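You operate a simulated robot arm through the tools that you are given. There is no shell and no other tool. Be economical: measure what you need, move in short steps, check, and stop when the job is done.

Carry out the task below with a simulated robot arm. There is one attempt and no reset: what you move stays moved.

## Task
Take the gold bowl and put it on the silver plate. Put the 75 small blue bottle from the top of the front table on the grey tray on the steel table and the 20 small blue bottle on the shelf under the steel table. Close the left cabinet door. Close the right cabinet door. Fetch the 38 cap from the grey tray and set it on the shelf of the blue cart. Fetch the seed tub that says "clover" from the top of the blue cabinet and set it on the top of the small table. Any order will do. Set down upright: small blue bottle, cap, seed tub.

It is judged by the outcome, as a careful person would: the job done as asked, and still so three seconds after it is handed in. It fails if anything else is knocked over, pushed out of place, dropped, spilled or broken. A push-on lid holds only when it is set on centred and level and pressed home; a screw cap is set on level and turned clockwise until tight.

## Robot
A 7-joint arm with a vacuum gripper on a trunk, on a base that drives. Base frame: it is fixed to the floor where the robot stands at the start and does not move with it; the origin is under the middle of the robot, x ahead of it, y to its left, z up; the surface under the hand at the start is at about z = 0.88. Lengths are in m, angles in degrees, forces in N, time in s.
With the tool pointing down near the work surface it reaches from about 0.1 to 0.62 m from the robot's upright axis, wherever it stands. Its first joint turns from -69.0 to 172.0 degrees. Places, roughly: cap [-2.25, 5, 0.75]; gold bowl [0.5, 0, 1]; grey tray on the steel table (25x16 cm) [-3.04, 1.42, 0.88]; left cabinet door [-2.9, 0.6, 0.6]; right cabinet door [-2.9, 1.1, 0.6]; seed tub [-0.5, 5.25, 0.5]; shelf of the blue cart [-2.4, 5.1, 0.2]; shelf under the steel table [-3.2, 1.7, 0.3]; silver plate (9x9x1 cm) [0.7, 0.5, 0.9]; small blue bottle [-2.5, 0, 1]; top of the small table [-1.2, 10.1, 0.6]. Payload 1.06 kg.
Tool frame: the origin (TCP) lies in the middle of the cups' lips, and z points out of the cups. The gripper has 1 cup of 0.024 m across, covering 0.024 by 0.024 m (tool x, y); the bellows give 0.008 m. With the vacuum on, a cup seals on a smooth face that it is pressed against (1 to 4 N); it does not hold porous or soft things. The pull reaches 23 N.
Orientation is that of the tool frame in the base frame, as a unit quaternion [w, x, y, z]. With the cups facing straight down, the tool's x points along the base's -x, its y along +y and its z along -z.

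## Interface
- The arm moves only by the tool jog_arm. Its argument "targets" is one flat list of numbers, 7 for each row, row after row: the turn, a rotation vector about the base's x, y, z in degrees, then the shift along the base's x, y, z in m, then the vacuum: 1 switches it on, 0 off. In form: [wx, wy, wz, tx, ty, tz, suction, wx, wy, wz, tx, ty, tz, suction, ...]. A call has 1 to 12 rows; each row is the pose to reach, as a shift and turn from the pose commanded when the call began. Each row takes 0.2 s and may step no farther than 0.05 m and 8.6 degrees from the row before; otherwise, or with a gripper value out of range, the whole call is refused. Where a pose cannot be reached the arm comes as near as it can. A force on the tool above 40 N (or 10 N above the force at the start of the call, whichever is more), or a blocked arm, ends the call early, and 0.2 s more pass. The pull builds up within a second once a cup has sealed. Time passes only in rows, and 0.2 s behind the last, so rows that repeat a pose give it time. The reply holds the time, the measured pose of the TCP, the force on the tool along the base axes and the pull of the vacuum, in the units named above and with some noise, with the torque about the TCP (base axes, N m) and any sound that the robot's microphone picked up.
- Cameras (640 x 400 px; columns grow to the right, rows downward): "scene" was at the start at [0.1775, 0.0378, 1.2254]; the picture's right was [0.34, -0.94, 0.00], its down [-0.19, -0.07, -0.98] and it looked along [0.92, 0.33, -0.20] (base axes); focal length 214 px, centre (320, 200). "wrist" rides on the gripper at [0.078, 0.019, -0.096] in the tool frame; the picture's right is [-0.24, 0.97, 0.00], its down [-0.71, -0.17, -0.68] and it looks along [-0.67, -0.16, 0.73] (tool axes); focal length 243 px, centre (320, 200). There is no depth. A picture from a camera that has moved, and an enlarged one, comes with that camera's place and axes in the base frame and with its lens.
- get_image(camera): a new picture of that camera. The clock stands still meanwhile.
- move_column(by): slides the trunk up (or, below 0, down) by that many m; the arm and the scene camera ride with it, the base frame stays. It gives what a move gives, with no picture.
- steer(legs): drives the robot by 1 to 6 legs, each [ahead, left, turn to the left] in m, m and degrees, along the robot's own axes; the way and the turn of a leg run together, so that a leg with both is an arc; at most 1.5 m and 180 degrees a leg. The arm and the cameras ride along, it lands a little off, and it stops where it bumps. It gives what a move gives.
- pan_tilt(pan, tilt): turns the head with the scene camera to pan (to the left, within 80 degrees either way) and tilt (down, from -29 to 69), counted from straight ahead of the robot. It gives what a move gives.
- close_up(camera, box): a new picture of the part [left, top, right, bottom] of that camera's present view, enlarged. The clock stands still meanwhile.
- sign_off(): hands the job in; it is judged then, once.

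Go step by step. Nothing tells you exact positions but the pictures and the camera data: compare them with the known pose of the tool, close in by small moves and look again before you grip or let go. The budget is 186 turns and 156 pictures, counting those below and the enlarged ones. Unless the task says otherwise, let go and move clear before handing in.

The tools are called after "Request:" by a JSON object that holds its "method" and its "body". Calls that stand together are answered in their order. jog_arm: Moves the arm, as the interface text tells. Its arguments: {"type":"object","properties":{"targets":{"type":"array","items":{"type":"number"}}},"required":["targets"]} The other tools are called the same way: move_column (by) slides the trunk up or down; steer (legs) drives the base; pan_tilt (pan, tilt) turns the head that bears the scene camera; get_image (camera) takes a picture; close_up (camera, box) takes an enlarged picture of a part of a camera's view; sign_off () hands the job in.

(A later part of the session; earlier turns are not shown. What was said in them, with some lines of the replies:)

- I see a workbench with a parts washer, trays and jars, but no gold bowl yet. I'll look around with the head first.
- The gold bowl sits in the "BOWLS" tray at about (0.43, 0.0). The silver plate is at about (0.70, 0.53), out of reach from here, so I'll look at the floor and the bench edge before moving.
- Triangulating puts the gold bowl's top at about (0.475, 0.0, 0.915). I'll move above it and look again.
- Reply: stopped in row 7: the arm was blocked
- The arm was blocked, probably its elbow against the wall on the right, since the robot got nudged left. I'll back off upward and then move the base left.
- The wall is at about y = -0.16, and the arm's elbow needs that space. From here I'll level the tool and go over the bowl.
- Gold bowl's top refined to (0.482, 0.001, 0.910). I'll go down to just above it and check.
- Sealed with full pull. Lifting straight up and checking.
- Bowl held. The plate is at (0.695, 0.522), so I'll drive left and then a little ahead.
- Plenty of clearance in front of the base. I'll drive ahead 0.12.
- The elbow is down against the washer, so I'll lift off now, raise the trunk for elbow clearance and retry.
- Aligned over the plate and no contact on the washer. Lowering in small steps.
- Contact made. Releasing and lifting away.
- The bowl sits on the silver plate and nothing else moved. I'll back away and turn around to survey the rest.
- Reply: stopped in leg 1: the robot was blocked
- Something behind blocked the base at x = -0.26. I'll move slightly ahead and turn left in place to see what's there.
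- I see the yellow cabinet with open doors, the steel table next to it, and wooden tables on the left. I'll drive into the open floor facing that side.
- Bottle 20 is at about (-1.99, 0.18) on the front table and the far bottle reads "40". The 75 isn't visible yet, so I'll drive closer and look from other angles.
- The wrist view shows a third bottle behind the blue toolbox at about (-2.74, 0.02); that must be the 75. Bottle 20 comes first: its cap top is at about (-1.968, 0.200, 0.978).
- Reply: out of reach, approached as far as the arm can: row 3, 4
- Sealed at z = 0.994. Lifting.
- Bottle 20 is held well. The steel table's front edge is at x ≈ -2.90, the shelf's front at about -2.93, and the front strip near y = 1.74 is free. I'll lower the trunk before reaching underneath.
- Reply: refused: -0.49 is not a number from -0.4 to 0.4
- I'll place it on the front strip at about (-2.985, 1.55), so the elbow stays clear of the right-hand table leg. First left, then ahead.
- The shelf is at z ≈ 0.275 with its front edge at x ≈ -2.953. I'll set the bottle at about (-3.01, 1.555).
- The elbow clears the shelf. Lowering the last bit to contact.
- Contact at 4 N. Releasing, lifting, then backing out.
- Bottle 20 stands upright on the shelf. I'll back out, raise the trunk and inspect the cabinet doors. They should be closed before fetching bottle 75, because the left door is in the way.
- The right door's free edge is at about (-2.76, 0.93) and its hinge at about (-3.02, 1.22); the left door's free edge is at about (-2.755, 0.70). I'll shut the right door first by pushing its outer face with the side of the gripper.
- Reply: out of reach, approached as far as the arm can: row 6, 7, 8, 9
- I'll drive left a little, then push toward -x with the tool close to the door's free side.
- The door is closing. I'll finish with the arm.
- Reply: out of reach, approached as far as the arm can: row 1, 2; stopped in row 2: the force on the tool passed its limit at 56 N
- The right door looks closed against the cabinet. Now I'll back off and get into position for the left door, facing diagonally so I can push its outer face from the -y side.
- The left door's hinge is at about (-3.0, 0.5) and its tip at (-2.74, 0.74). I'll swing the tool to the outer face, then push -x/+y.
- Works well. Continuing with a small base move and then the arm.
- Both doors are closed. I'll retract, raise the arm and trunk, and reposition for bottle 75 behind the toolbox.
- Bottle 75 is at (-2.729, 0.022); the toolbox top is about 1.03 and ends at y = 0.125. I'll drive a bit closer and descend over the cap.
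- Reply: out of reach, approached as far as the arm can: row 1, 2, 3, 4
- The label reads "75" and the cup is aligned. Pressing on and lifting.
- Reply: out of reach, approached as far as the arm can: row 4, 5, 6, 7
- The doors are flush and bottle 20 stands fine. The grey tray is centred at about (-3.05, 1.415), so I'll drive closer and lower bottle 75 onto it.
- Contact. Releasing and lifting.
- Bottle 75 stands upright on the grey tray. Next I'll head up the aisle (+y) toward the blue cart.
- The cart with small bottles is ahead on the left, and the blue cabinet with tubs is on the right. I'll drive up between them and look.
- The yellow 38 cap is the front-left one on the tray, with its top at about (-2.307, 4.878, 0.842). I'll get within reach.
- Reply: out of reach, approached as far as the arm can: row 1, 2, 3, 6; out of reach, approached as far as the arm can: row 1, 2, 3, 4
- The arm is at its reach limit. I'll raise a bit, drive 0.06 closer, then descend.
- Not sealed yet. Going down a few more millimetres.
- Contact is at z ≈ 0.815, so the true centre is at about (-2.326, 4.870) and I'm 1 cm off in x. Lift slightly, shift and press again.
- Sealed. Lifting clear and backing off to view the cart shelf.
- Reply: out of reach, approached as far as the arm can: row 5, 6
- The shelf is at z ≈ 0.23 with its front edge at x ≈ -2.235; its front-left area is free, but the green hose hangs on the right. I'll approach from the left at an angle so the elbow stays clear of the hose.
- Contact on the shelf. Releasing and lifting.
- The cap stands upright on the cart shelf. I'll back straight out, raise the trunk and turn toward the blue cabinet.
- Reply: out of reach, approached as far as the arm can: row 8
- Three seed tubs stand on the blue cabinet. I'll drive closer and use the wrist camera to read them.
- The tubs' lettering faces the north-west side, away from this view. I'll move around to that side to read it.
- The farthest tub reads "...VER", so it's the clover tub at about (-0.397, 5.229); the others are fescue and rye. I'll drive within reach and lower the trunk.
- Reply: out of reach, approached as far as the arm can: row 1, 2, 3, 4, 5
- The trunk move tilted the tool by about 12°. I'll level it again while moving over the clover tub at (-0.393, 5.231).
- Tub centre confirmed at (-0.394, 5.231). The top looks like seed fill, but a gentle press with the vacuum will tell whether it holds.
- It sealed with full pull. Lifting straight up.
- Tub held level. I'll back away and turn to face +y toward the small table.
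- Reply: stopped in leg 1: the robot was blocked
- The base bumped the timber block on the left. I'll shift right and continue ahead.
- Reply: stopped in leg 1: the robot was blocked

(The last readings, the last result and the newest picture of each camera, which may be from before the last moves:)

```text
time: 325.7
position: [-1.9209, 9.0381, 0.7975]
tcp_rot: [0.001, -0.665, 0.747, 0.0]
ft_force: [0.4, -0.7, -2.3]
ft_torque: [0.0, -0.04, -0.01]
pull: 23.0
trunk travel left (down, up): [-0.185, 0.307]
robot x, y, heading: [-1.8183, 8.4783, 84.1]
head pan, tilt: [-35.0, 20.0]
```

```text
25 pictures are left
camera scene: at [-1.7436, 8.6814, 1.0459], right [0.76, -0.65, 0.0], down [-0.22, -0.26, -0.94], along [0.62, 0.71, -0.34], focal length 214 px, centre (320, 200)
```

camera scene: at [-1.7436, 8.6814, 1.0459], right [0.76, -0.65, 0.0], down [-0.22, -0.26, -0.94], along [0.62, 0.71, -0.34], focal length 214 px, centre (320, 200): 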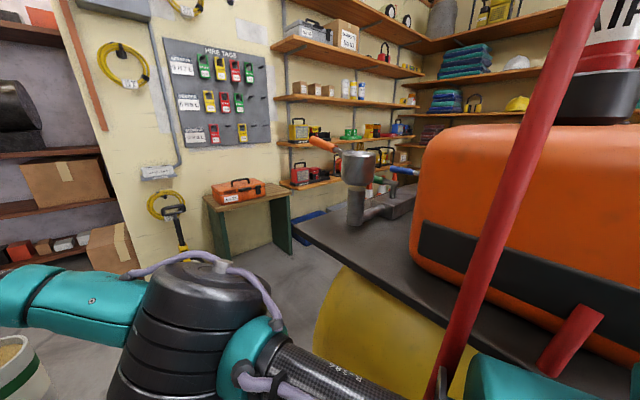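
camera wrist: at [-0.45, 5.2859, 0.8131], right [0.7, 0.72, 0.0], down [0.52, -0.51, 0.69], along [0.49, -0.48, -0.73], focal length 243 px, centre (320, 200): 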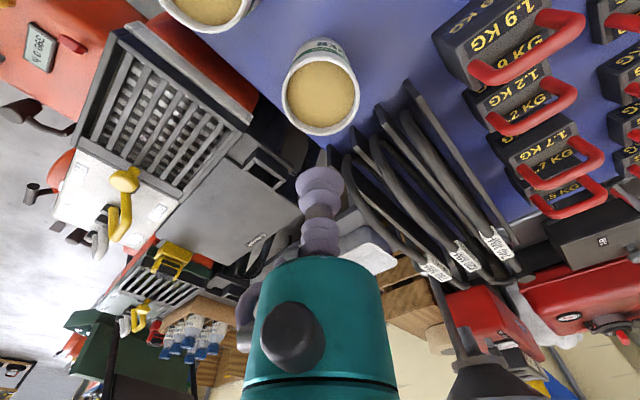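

I can see the small wooden table with an orange toolbox at about (-1.2, 10.0). The base is touching the compressor side, so I'll back off, go left and then around.

Request:
{"method": "steer", "body": {"legs": [[-0.08, 0.3, 0], [0, 0, 6], [1.15, 0, 0]]}}

Request:
{"method": "pan_tilt", "body": {"pan": -50, "tilt": 25}}

Request:
{"method": "get_image", "body": {"camera": "scene"}}

```text
time: 335.0
position: [-2.2882, 10.1304, 0.7973]
tcp_rot: [0.001, -0.703, 0.711, -0.001]
ft_force: [0.2, 0.4, -1.2]
ft_torque: [0.01, 0.0, -0.01]
pull: 23.7
trunk travel left (down, up): [-0.185, 0.307]
robot x, y, heading: [-2.1265, 9.5861, 90.3]
head pan, tilt: [-35.0, 20.0]
```

```text
time: 335.7
position: [-2.2887, 10.1288, 0.7981]
tcp_rot: [0.001, -0.702, 0.712, 0.0]
ft_force: [0.2, -0.7, -1.5]
ft_torque: [0.0, 0.01, 0.01]
pull: 22.7
trunk travel left (down, up): [-0.185, 0.307]
robot x, y, heading: [-2.129, 9.5826, 90.2]
head pan, tilt: [-50.0, 25.0]
```

```text
24 pictures are left
camera scene: at [-2.0575, 9.7767, 1.0378], right [0.64, -0.76, 0.0], down [-0.32, -0.27, -0.91], along [0.69, 0.58, -0.42], focal length 214 px, centre (320, 200)
```

scene: 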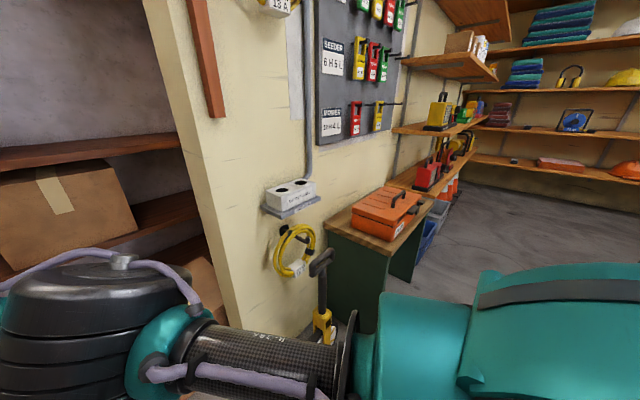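

A toolbox takes up much of the table top. I'll position the base south of it and look down with the wrist camera for a free spot.

Request:
{"method": "jog_arm", "body": {"targets": [0, 0, 0, 0, -0.04, 0.02, 1, 0, 0, 0, 0, -0.08, 0.04, 1, 0, 0, 0, 0, -0.12, 0.06, 1, 0, 0, 0, 0, -0.12, 0.06, 1]}}

Request:
{"method": "steer", "body": {"legs": [[0, 0, -35], [0.268, -0.435, 0]]}}

Request:
{"method": "get_image", "body": {"camera": "wrist"}}

Request:
{"method": "pan_tilt", "body": {"pan": 15, "tilt": 35}}

Request:
{"method": "get_image", "body": {"camera": "scene"}}

```text
time: 336.7
position: [-2.2891, 10.0062, 0.8576]
tcp_rot: [0.0, -0.703, 0.711, 0.0]
ft_force: [0.0, 0.5, -1.4]
ft_torque: [-0.01, -0.04, 0.02]
pull: 23.2
trunk travel left (down, up): [-0.185, 0.307]
robot x, y, heading: [-2.1272, 9.5852, 90.1]
head pan, tilt: [-50.0, 25.0]
```

```text
time: 342.8
position: [-1.5036, 9.987, 0.8567]
tcp_rot: [0.001, -0.456, 0.89, -0.001]
ft_force: [0.1, -1.0, -1.1]
ft_torque: [0.0, -0.01, 0.0]
pull: 23.3
trunk travel left (down, up): [-0.185, 0.307]
robot x, y, heading: [-1.6116, 9.5464, 55.2]
head pan, tilt: [-50.0, 25.0]
```

```text
23 pictures are left
camera wrist: at [-1.5651, 9.9347, 0.9529], right [-0.65, 0.76, 0.0], down [0.55, 0.47, 0.69], along [0.52, 0.45, -0.73], focal length 243 px, centre (320, 200)
```

wrist: 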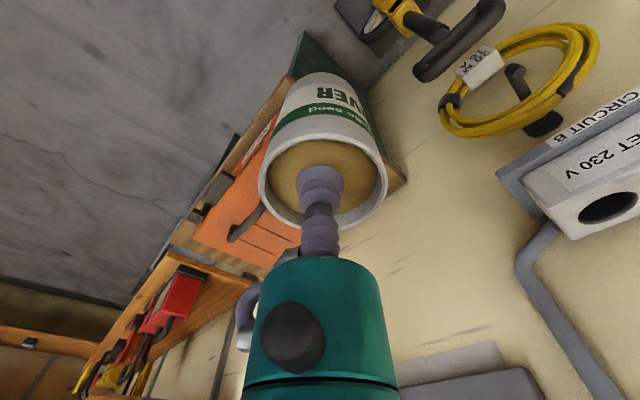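

```text
time: 344.2
position: [-1.5032, 9.9879, 0.8571]
tcp_rot: [0.0, -0.455, 0.89, 0.0]
ft_force: [0.1, -0.6, -2.2]
ft_torque: [0.0, 0.05, -0.04]
pull: 23.2
trunk travel left (down, up): [-0.185, 0.307]
robot x, y, heading: [-1.612, 9.5477, 55.1]
head pan, tilt: [15.0, 35.0]
```

```text
22 pictures are left
camera scene: at [-1.5074, 9.7399, 1.022], right [0.94, -0.34, 0.0], down [-0.2, -0.54, -0.82], along [0.28, 0.77, -0.57], focal length 214 px, centre (320, 200)
```

scene: 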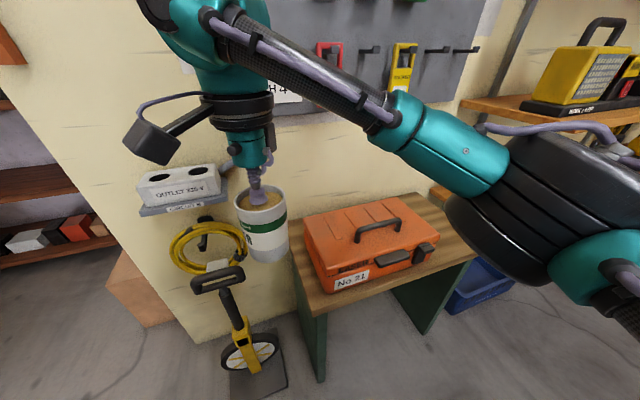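

The east end of the table (x from -1.12 to -0.99) is free, to the right of the toolbox. I'll raise the tub, shift the base east, and aim for (-1.058, 10.05).

Request:
{"method": "jog_arm", "body": {"targets": [0, 0, 0, 0, 0, 0.04, 1, 0, 0, 0, 0, 0, 0.08, 1, 0, 0, 0, 0, 0, 0.08, 1]}}

Request:
{"method": "steer", "body": {"legs": [[0.232, -0.279, 0]]}}

Request:
{"method": "get_image", "body": {"camera": "scene"}}

Request:
{"method": "get_image", "body": {"camera": "wrist"}}

```text
time: 345.0
position: [-1.5036, 9.9886, 0.9369]
tcp_rot: [0.001, -0.456, 0.89, -0.001]
ft_force: [-0.3, 0.2, -2.6]
ft_torque: [-0.01, 0.03, 0.01]
pull: 23.1
trunk travel left (down, up): [-0.185, 0.307]
robot x, y, heading: [-1.6099, 9.5445, 55.0]
head pan, tilt: [15.0, 35.0]
```

```text
time: 348.0
position: [-1.1429, 10.0198, 0.9366]
tcp_rot: [0.0, -0.456, 0.89, -0.001]
ft_force: [0.3, 0.2, -2.6]
ft_torque: [-0.01, -0.01, 0.01]
pull: 23.1
trunk travel left (down, up): [-0.185, 0.307]
robot x, y, heading: [-1.252, 9.5785, 54.8]
head pan, tilt: [15.0, 35.0]
```

```text
21 pictures are left
camera scene: at [-1.1469, 9.7702, 1.022], right [0.94, -0.34, 0.0], down [-0.2, -0.54, -0.82], along [0.28, 0.77, -0.57], focal length 214 px, centre (320, 200)
```

scene: 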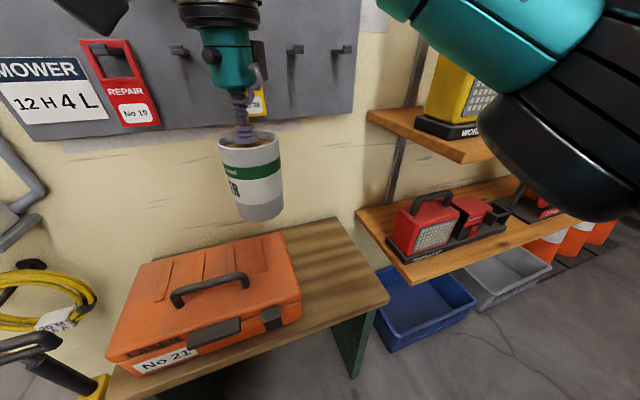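

```text
20 pictures are left
camera wrist: at [-1.2054, 9.9666, 1.0327], right [-0.65, 0.76, 0.0], down [0.55, 0.48, 0.69], along [0.52, 0.45, -0.73], focal length 243 px, centre (320, 200)
```

wrist: 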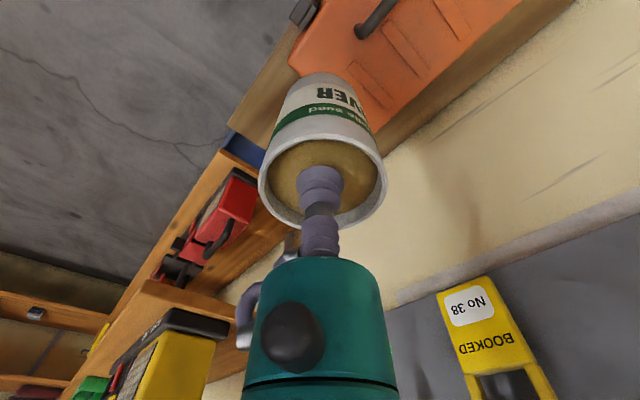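

Request:
{"method": "steer", "body": {"legs": [[-0.041, 0.093, 0]]}}

Request:
{"method": "jog_arm", "body": {"targets": [0, 0, 0, 0.045, 0, 0, 1, 0, 0, 0, 0.09, 0, 0, 1, 0, 0, 0, 0.135, 0.002, 0, 1, 0, 0, 0, 0.175, 0.004, -0.02, 1, 0, 0, 0, 0.196, 0.006, -0.05, 1, 0, 0, 0, 0.196, 0.006, -0.09, 1, 0, 0, 0, 0.196, 0.006, -0.09, 1]}}

Request:
{"method": "get_image", "body": {"camera": "scene"}}

```text
time: 349.5
position: [-1.2434, 10.0407, 0.9374]
tcp_rot: [0.0, -0.455, 0.89, -0.001]
ft_force: [-0.5, -0.2, -1.5]
ft_torque: [-0.01, -0.01, -0.01]
pull: 23.0
trunk travel left (down, up): [-0.185, 0.307]
robot x, y, heading: [-1.3528, 9.5989, 55.0]
head pan, tilt: [15.0, 35.0]
```

```text
time: 351.1
position: [-1.0473, 10.0418, 0.8478]
tcp_rot: [0.0, -0.456, 0.89, -0.001]
ft_force: [-0.2, -0.1, -1.9]
ft_torque: [-0.02, -0.02, 0.02]
pull: 23.3
trunk travel left (down, up): [-0.185, 0.307]
robot x, y, heading: [-1.3537, 9.5981, 54.9]
head pan, tilt: [15.0, 35.0]
```

```text
19 pictures are left
camera scene: at [-1.2473, 9.7896, 1.022], right [0.94, -0.34, 0.0], down [-0.2, -0.54, -0.82], along [0.28, 0.77, -0.57], focal length 214 px, centre (320, 200)
```

scene: 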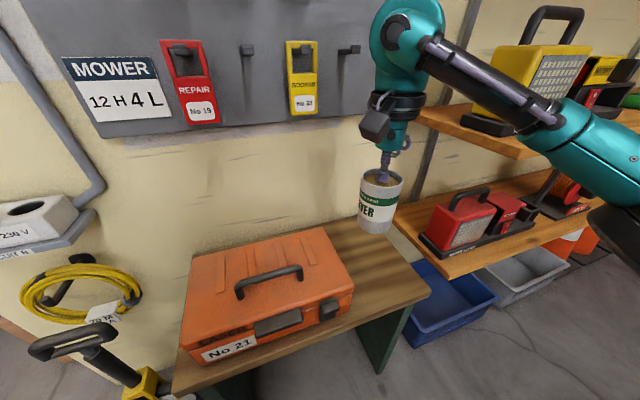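

Request:
{"method": "jog_arm", "body": {"targets": [0, 0, 0, 0.012, 0.012, -0.04, 1, 0, 0, 0, 0.012, 0.012, -0.08, 1, 0, 0, 0, 0.012, 0.012, -0.115, 1, 0, 0, 0, 0.012, 0.012, -0.135, 1, 0, 0, 0, 0.012, 0.012, -0.135, 1]}}

Request:
{"method": "get_image", "body": {"camera": "scene"}}

Request:
{"method": "get_image", "body": {"camera": "wrist"}}

```text
time: 352.3
position: [-1.0374, 10.0571, 0.7126]
tcp_rot: [0.001, -0.456, 0.89, 0.0]
ft_force: [-0.3, 0.1, -2.4]
ft_torque: [0.0, 0.0, -0.02]
pull: 22.6
trunk travel left (down, up): [-0.185, 0.307]
robot x, y, heading: [-1.3513, 9.5945, 55.1]
head pan, tilt: [15.0, 35.0]
```

```text
18 pictures are left
camera scene: at [-1.2473, 9.7896, 1.022], right [0.94, -0.34, 0.0], down [-0.2, -0.54, -0.82], along [0.28, 0.77, -0.57], focal length 214 px, centre (320, 200)
```

scene: 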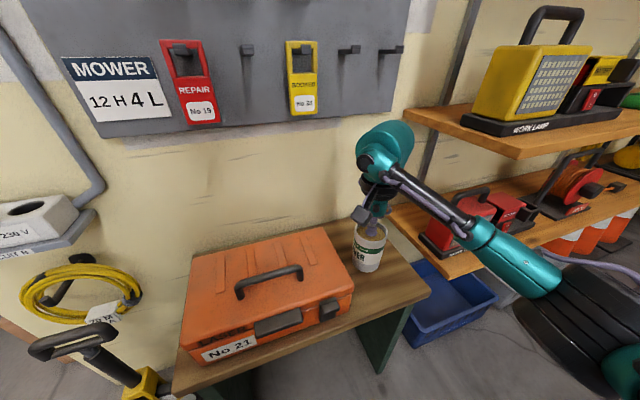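

```text
17 pictures are left
camera wrist: at [-1.099, 10.0045, 0.8083], right [-0.65, 0.76, 0.0], down [0.55, 0.47, 0.69], along [0.52, 0.45, -0.73], focal length 243 px, centre (320, 200)
```

wrist: 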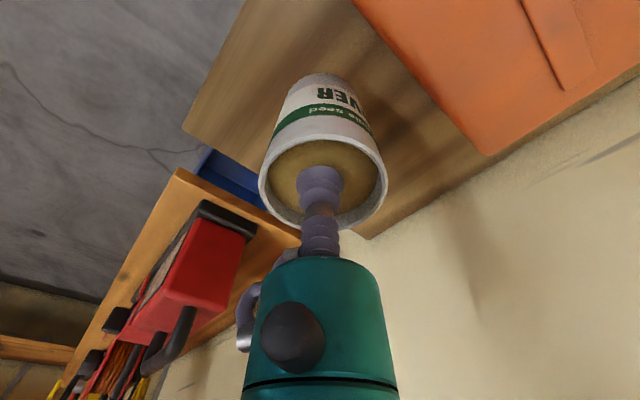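

Request:
{"method": "jog_arm", "body": {"targets": [0, 0, 0, 0, 0, -0.005, 1, 0, 0, 0, 0, 0, -0.01, 1, 0, 0, 0, 0, 0, -0.01, 1]}}

```text
time: 353.1
position: [-1.0355, 10.0569, 0.7017]
tcp_rot: [0.001, -0.456, 0.89, -0.001]
ft_force: [-1.2, -0.6, -1.5]
ft_torque: [0.0, 0.03, -0.04]
pull: 23.2
trunk travel left (down, up): [-0.185, 0.307]
robot x, y, heading: [-1.3528, 9.5985, 55.0]
head pan, tilt: [15.0, 35.0]
```

Request:
{"method": "jog_arm", "body": {"targets": [0, 0, 0, 0, 0, -0.004, 1, 0, 0, 0, 0, 0, -0.008, 1, 0, 0, 0, 0, 0, -0.008, 1]}}

```text
time: 353.9
position: [-1.036, 10.056, 0.6929]
tcp_rot: [0.001, -0.456, 0.89, -0.001]
ft_force: [-0.6, -0.5, -1.6]
ft_torque: [-0.04, -0.01, 0.01]
pull: 23.3
trunk travel left (down, up): [-0.185, 0.307]
robot x, y, heading: [-1.3535, 9.5983, 55.1]
head pan, tilt: [15.0, 35.0]
```

Request:
{"method": "jog_arm", "body": {"targets": [0, 0, 0, 0, 0, -0.003, 1, 0, 0, 0, 0, 0, -0.006, 1, 0, 0, 0, 0, 0, -0.006, 1]}}

Request:
{"method": "close_up", "body": {"camera": "scene", "box": [310, 200, 430, 290]}}

```text
time: 354.7
position: [-1.0354, 10.0569, 0.6871]
tcp_rot: [0.0, -0.455, 0.89, -0.001]
ft_force: [0.1, 0.5, -2.1]
ft_torque: [-0.01, -0.02, 0.0]
pull: 23.2
trunk travel left (down, up): [-0.185, 0.307]
robot x, y, heading: [-1.3526, 9.5969, 54.9]
head pan, tilt: [15.0, 35.0]
```

```text
4.44 times, centred on (370, 245) of scene
camera zoom: at [-1.2473, 9.7896, 1.022], right [0.94, -0.34, 0.0], down [-0.2, -0.54, -0.82], along [0.28, 0.77, -0.57], focal length 953 px, centre (98, 0)
```

zoom: 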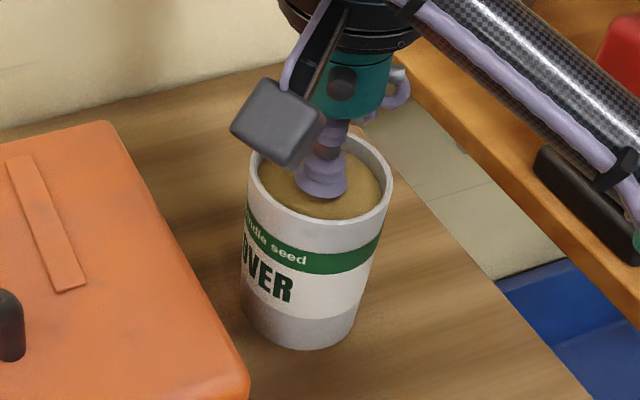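

Request:
{"method": "jog_arm", "body": {"targets": [0, 0, 0, 0, 0, -0.003, 1, 0, 0, 0, 0, 0, -0.006, 1, 0, 0, 0, 0, 0, -0.006, 1]}}

```text
time: 355.5
position: [-1.0354, 10.0563, 0.6821]
tcp_rot: [0.001, -0.456, 0.89, -0.001]
ft_force: [1.2, 0.9, -2.0]
ft_torque: [-0.02, -0.01, 0.0]
pull: 22.9
trunk travel left (down, up): [-0.185, 0.307]
robot x, y, heading: [-1.3506, 9.5956, 55.1]
head pan, tilt: [15.0, 35.0]
```

Request:
{"method": "jog_arm", "body": {"targets": [0, 0, 0, 0, 0, -0.003, 1, 0, 0, 0, 0, 0, -0.006, 1, 0, 0, 0, 0, 0, -0.006, 1]}}

```text
time: 356.3
position: [-1.0359, 10.0565, 0.6749]
tcp_rot: [0.0, -0.457, 0.89, -0.001]
ft_force: [0.3, 1.0, -1.7]
ft_torque: [-0.02, 0.03, -0.02]
pull: 23.0
trunk travel left (down, up): [-0.185, 0.307]
robot x, y, heading: [-1.3569, 9.5977, 54.9]
head pan, tilt: [15.0, 35.0]
```

Request:
{"method": "jog_arm", "body": {"targets": [0, 0, 0, 0, 0, -0.003, 1, 0, 0, 0, 0, 0, -0.006, 1, 0, 0, 0, 0, 0, -0.006, 1]}}

Request:
{"method": "close_up", "body": {"camera": "scene", "box": [310, 200, 430, 290]}}

```text
time: 357.1
position: [-1.0358, 10.0565, 0.6693]
tcp_rot: [0.001, -0.456, 0.89, -0.001]
ft_force: [-0.5, 0.2, -1.7]
ft_torque: [0.03, 0.03, -0.02]
pull: 23.2
trunk travel left (down, up): [-0.185, 0.307]
robot x, y, heading: [-1.3532, 9.598, 54.9]
head pan, tilt: [15.0, 35.0]
```

```text
4.44 times, centred on (370, 245) of scene
camera zoom: at [-1.2473, 9.7896, 1.022], right [0.94, -0.34, 0.0], down [-0.2, -0.54, -0.82], along [0.28, 0.77, -0.57], focal length 953 px, centre (98, 0)
```

zoom: 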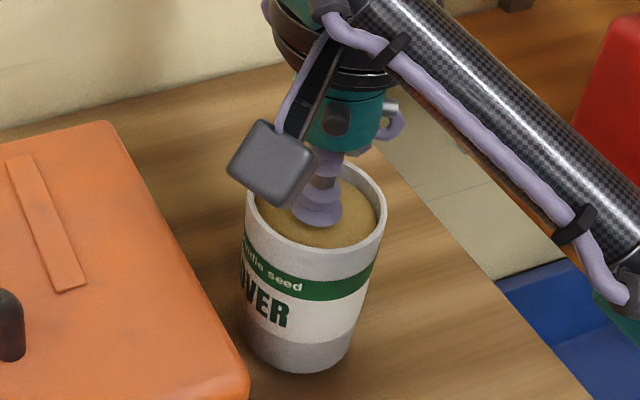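

Request:
{"method": "jog_arm", "body": {"targets": [0, 0, 0, 0, 0, -0.003, 1, 0, 0, 0, 0, 0, -0.006, 1, 0, 0, 0, 0, 0, -0.008, 1, 0, 0, 0, 0, 0, -0.008, 1]}}

```text
time: 358.1
position: [-1.0354, 10.0567, 0.6611]
tcp_rot: [0.001, -0.456, 0.89, -0.001]
ft_force: [-0.2, 1.0, -1.7]
ft_torque: [-0.01, 0.0, 0.02]
pull: 23.1
trunk travel left (down, up): [-0.185, 0.307]
robot x, y, heading: [-1.3515, 9.5974, 54.9]
head pan, tilt: [15.0, 35.0]
```

Request:
{"method": "jog_arm", "body": {"targets": [0, 0, 0, 0, 0, -0.003, 1, 0, 0, 0, 0, 0, -0.006, 1, 0, 0, 0, 0, 0, -0.008, 1, 0, 0, 0, 0, 0, -0.008, 1]}}

```text
time: 359.1
position: [-1.0346, 10.0557, 0.6547]
tcp_rot: [0.002, -0.456, 0.89, 0.0]
ft_force: [3.2, -4.4, 18.9]
ft_torque: [0.03, 0.02, -0.01]
pull: 22.6
trunk travel left (down, up): [-0.185, 0.307]
robot x, y, heading: [-1.3557, 9.6012, 54.9]
head pan, tilt: [15.0, 35.0]
```

Firm contact. Easing off, releasing and lifting away.

Request:
{"method": "jog_arm", "body": {"targets": [0, 0, 0, 0, 0, 0.003, 0, 0, 0, 0, 0, 0, 0.003, 0, 0, 0, 0, 0, 0, 0.003, 0, 0, 0, 0, 0, 0, 0.003, 0, 0, 0, 0, 0, 0, 0.008, 0, 0, 0, 0, 0, 0, 0.04, 0, 0, 0, 0, 0, 0, 0.085, 0, 0, 0, 0, 0, 0, 0.13, 0, 0, 0, 0, 0, 0, 0.175, 0, 0, 0, 0, 0, 0, 0.2, 0]}}

Request:
{"method": "get_image", "body": {"camera": "scene"}}

```text
time: 361.3
position: [-1.0372, 10.0574, 0.8534]
tcp_rot: [0.0, -0.455, 0.89, -0.001]
ft_force: [-0.1, -0.7, -0.1]
ft_torque: [0.0, 0.01, -0.02]
pull: 0.0
trunk travel left (down, up): [-0.185, 0.307]
robot x, y, heading: [-1.3538, 9.6, 55.0]
head pan, tilt: [15.0, 35.0]
```

```text
14 pictures are left
camera scene: at [-1.2475, 9.7895, 1.0221], right [0.94, -0.34, 0.0], down [-0.2, -0.54, -0.82], along [0.28, 0.77, -0.57], focal length 214 px, centre (320, 200)
```

scene: 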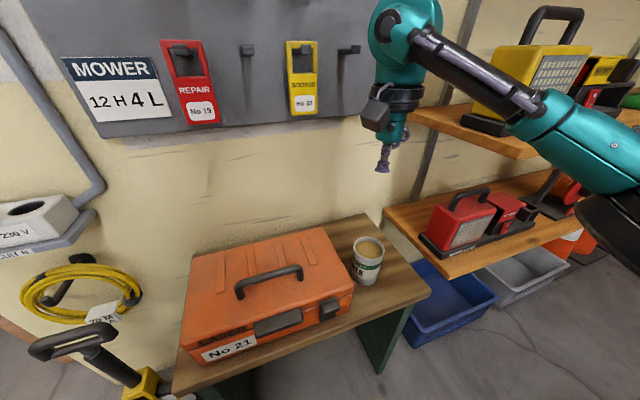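

The clover tub stands upright on the small table beside the toolbox and the arm is clear. All the parts of the job are done, so I'm handing it in.

Request:
{"method": "sign_off", "body": {}}

```text
The job is handed in.
```

The job is handed in with every item done:
- **Bowl:** the gold bowl is on the silver plate.
- **Bottles:** bottle 75 is upright on the grey tray and bottle 20 is upright on the shelf below it.
- **Doors:** both cabinet doors are pushed shut. I left the red OPEN/SHUT lever on the right door untouched.
- **Cap:** the yellow 38 cap is upright on the cart shelf.
- **Seed tub:** the clover tub is upright on the small table.

The base was stopped by bumps three times: behind the robot as it backed off the bench, against a timber block past the blue cart, and beside the compressor. The arm also brushed the parts washer, which hadn't moved. Nothing looked knocked over, but I did not go back to check the timber block.
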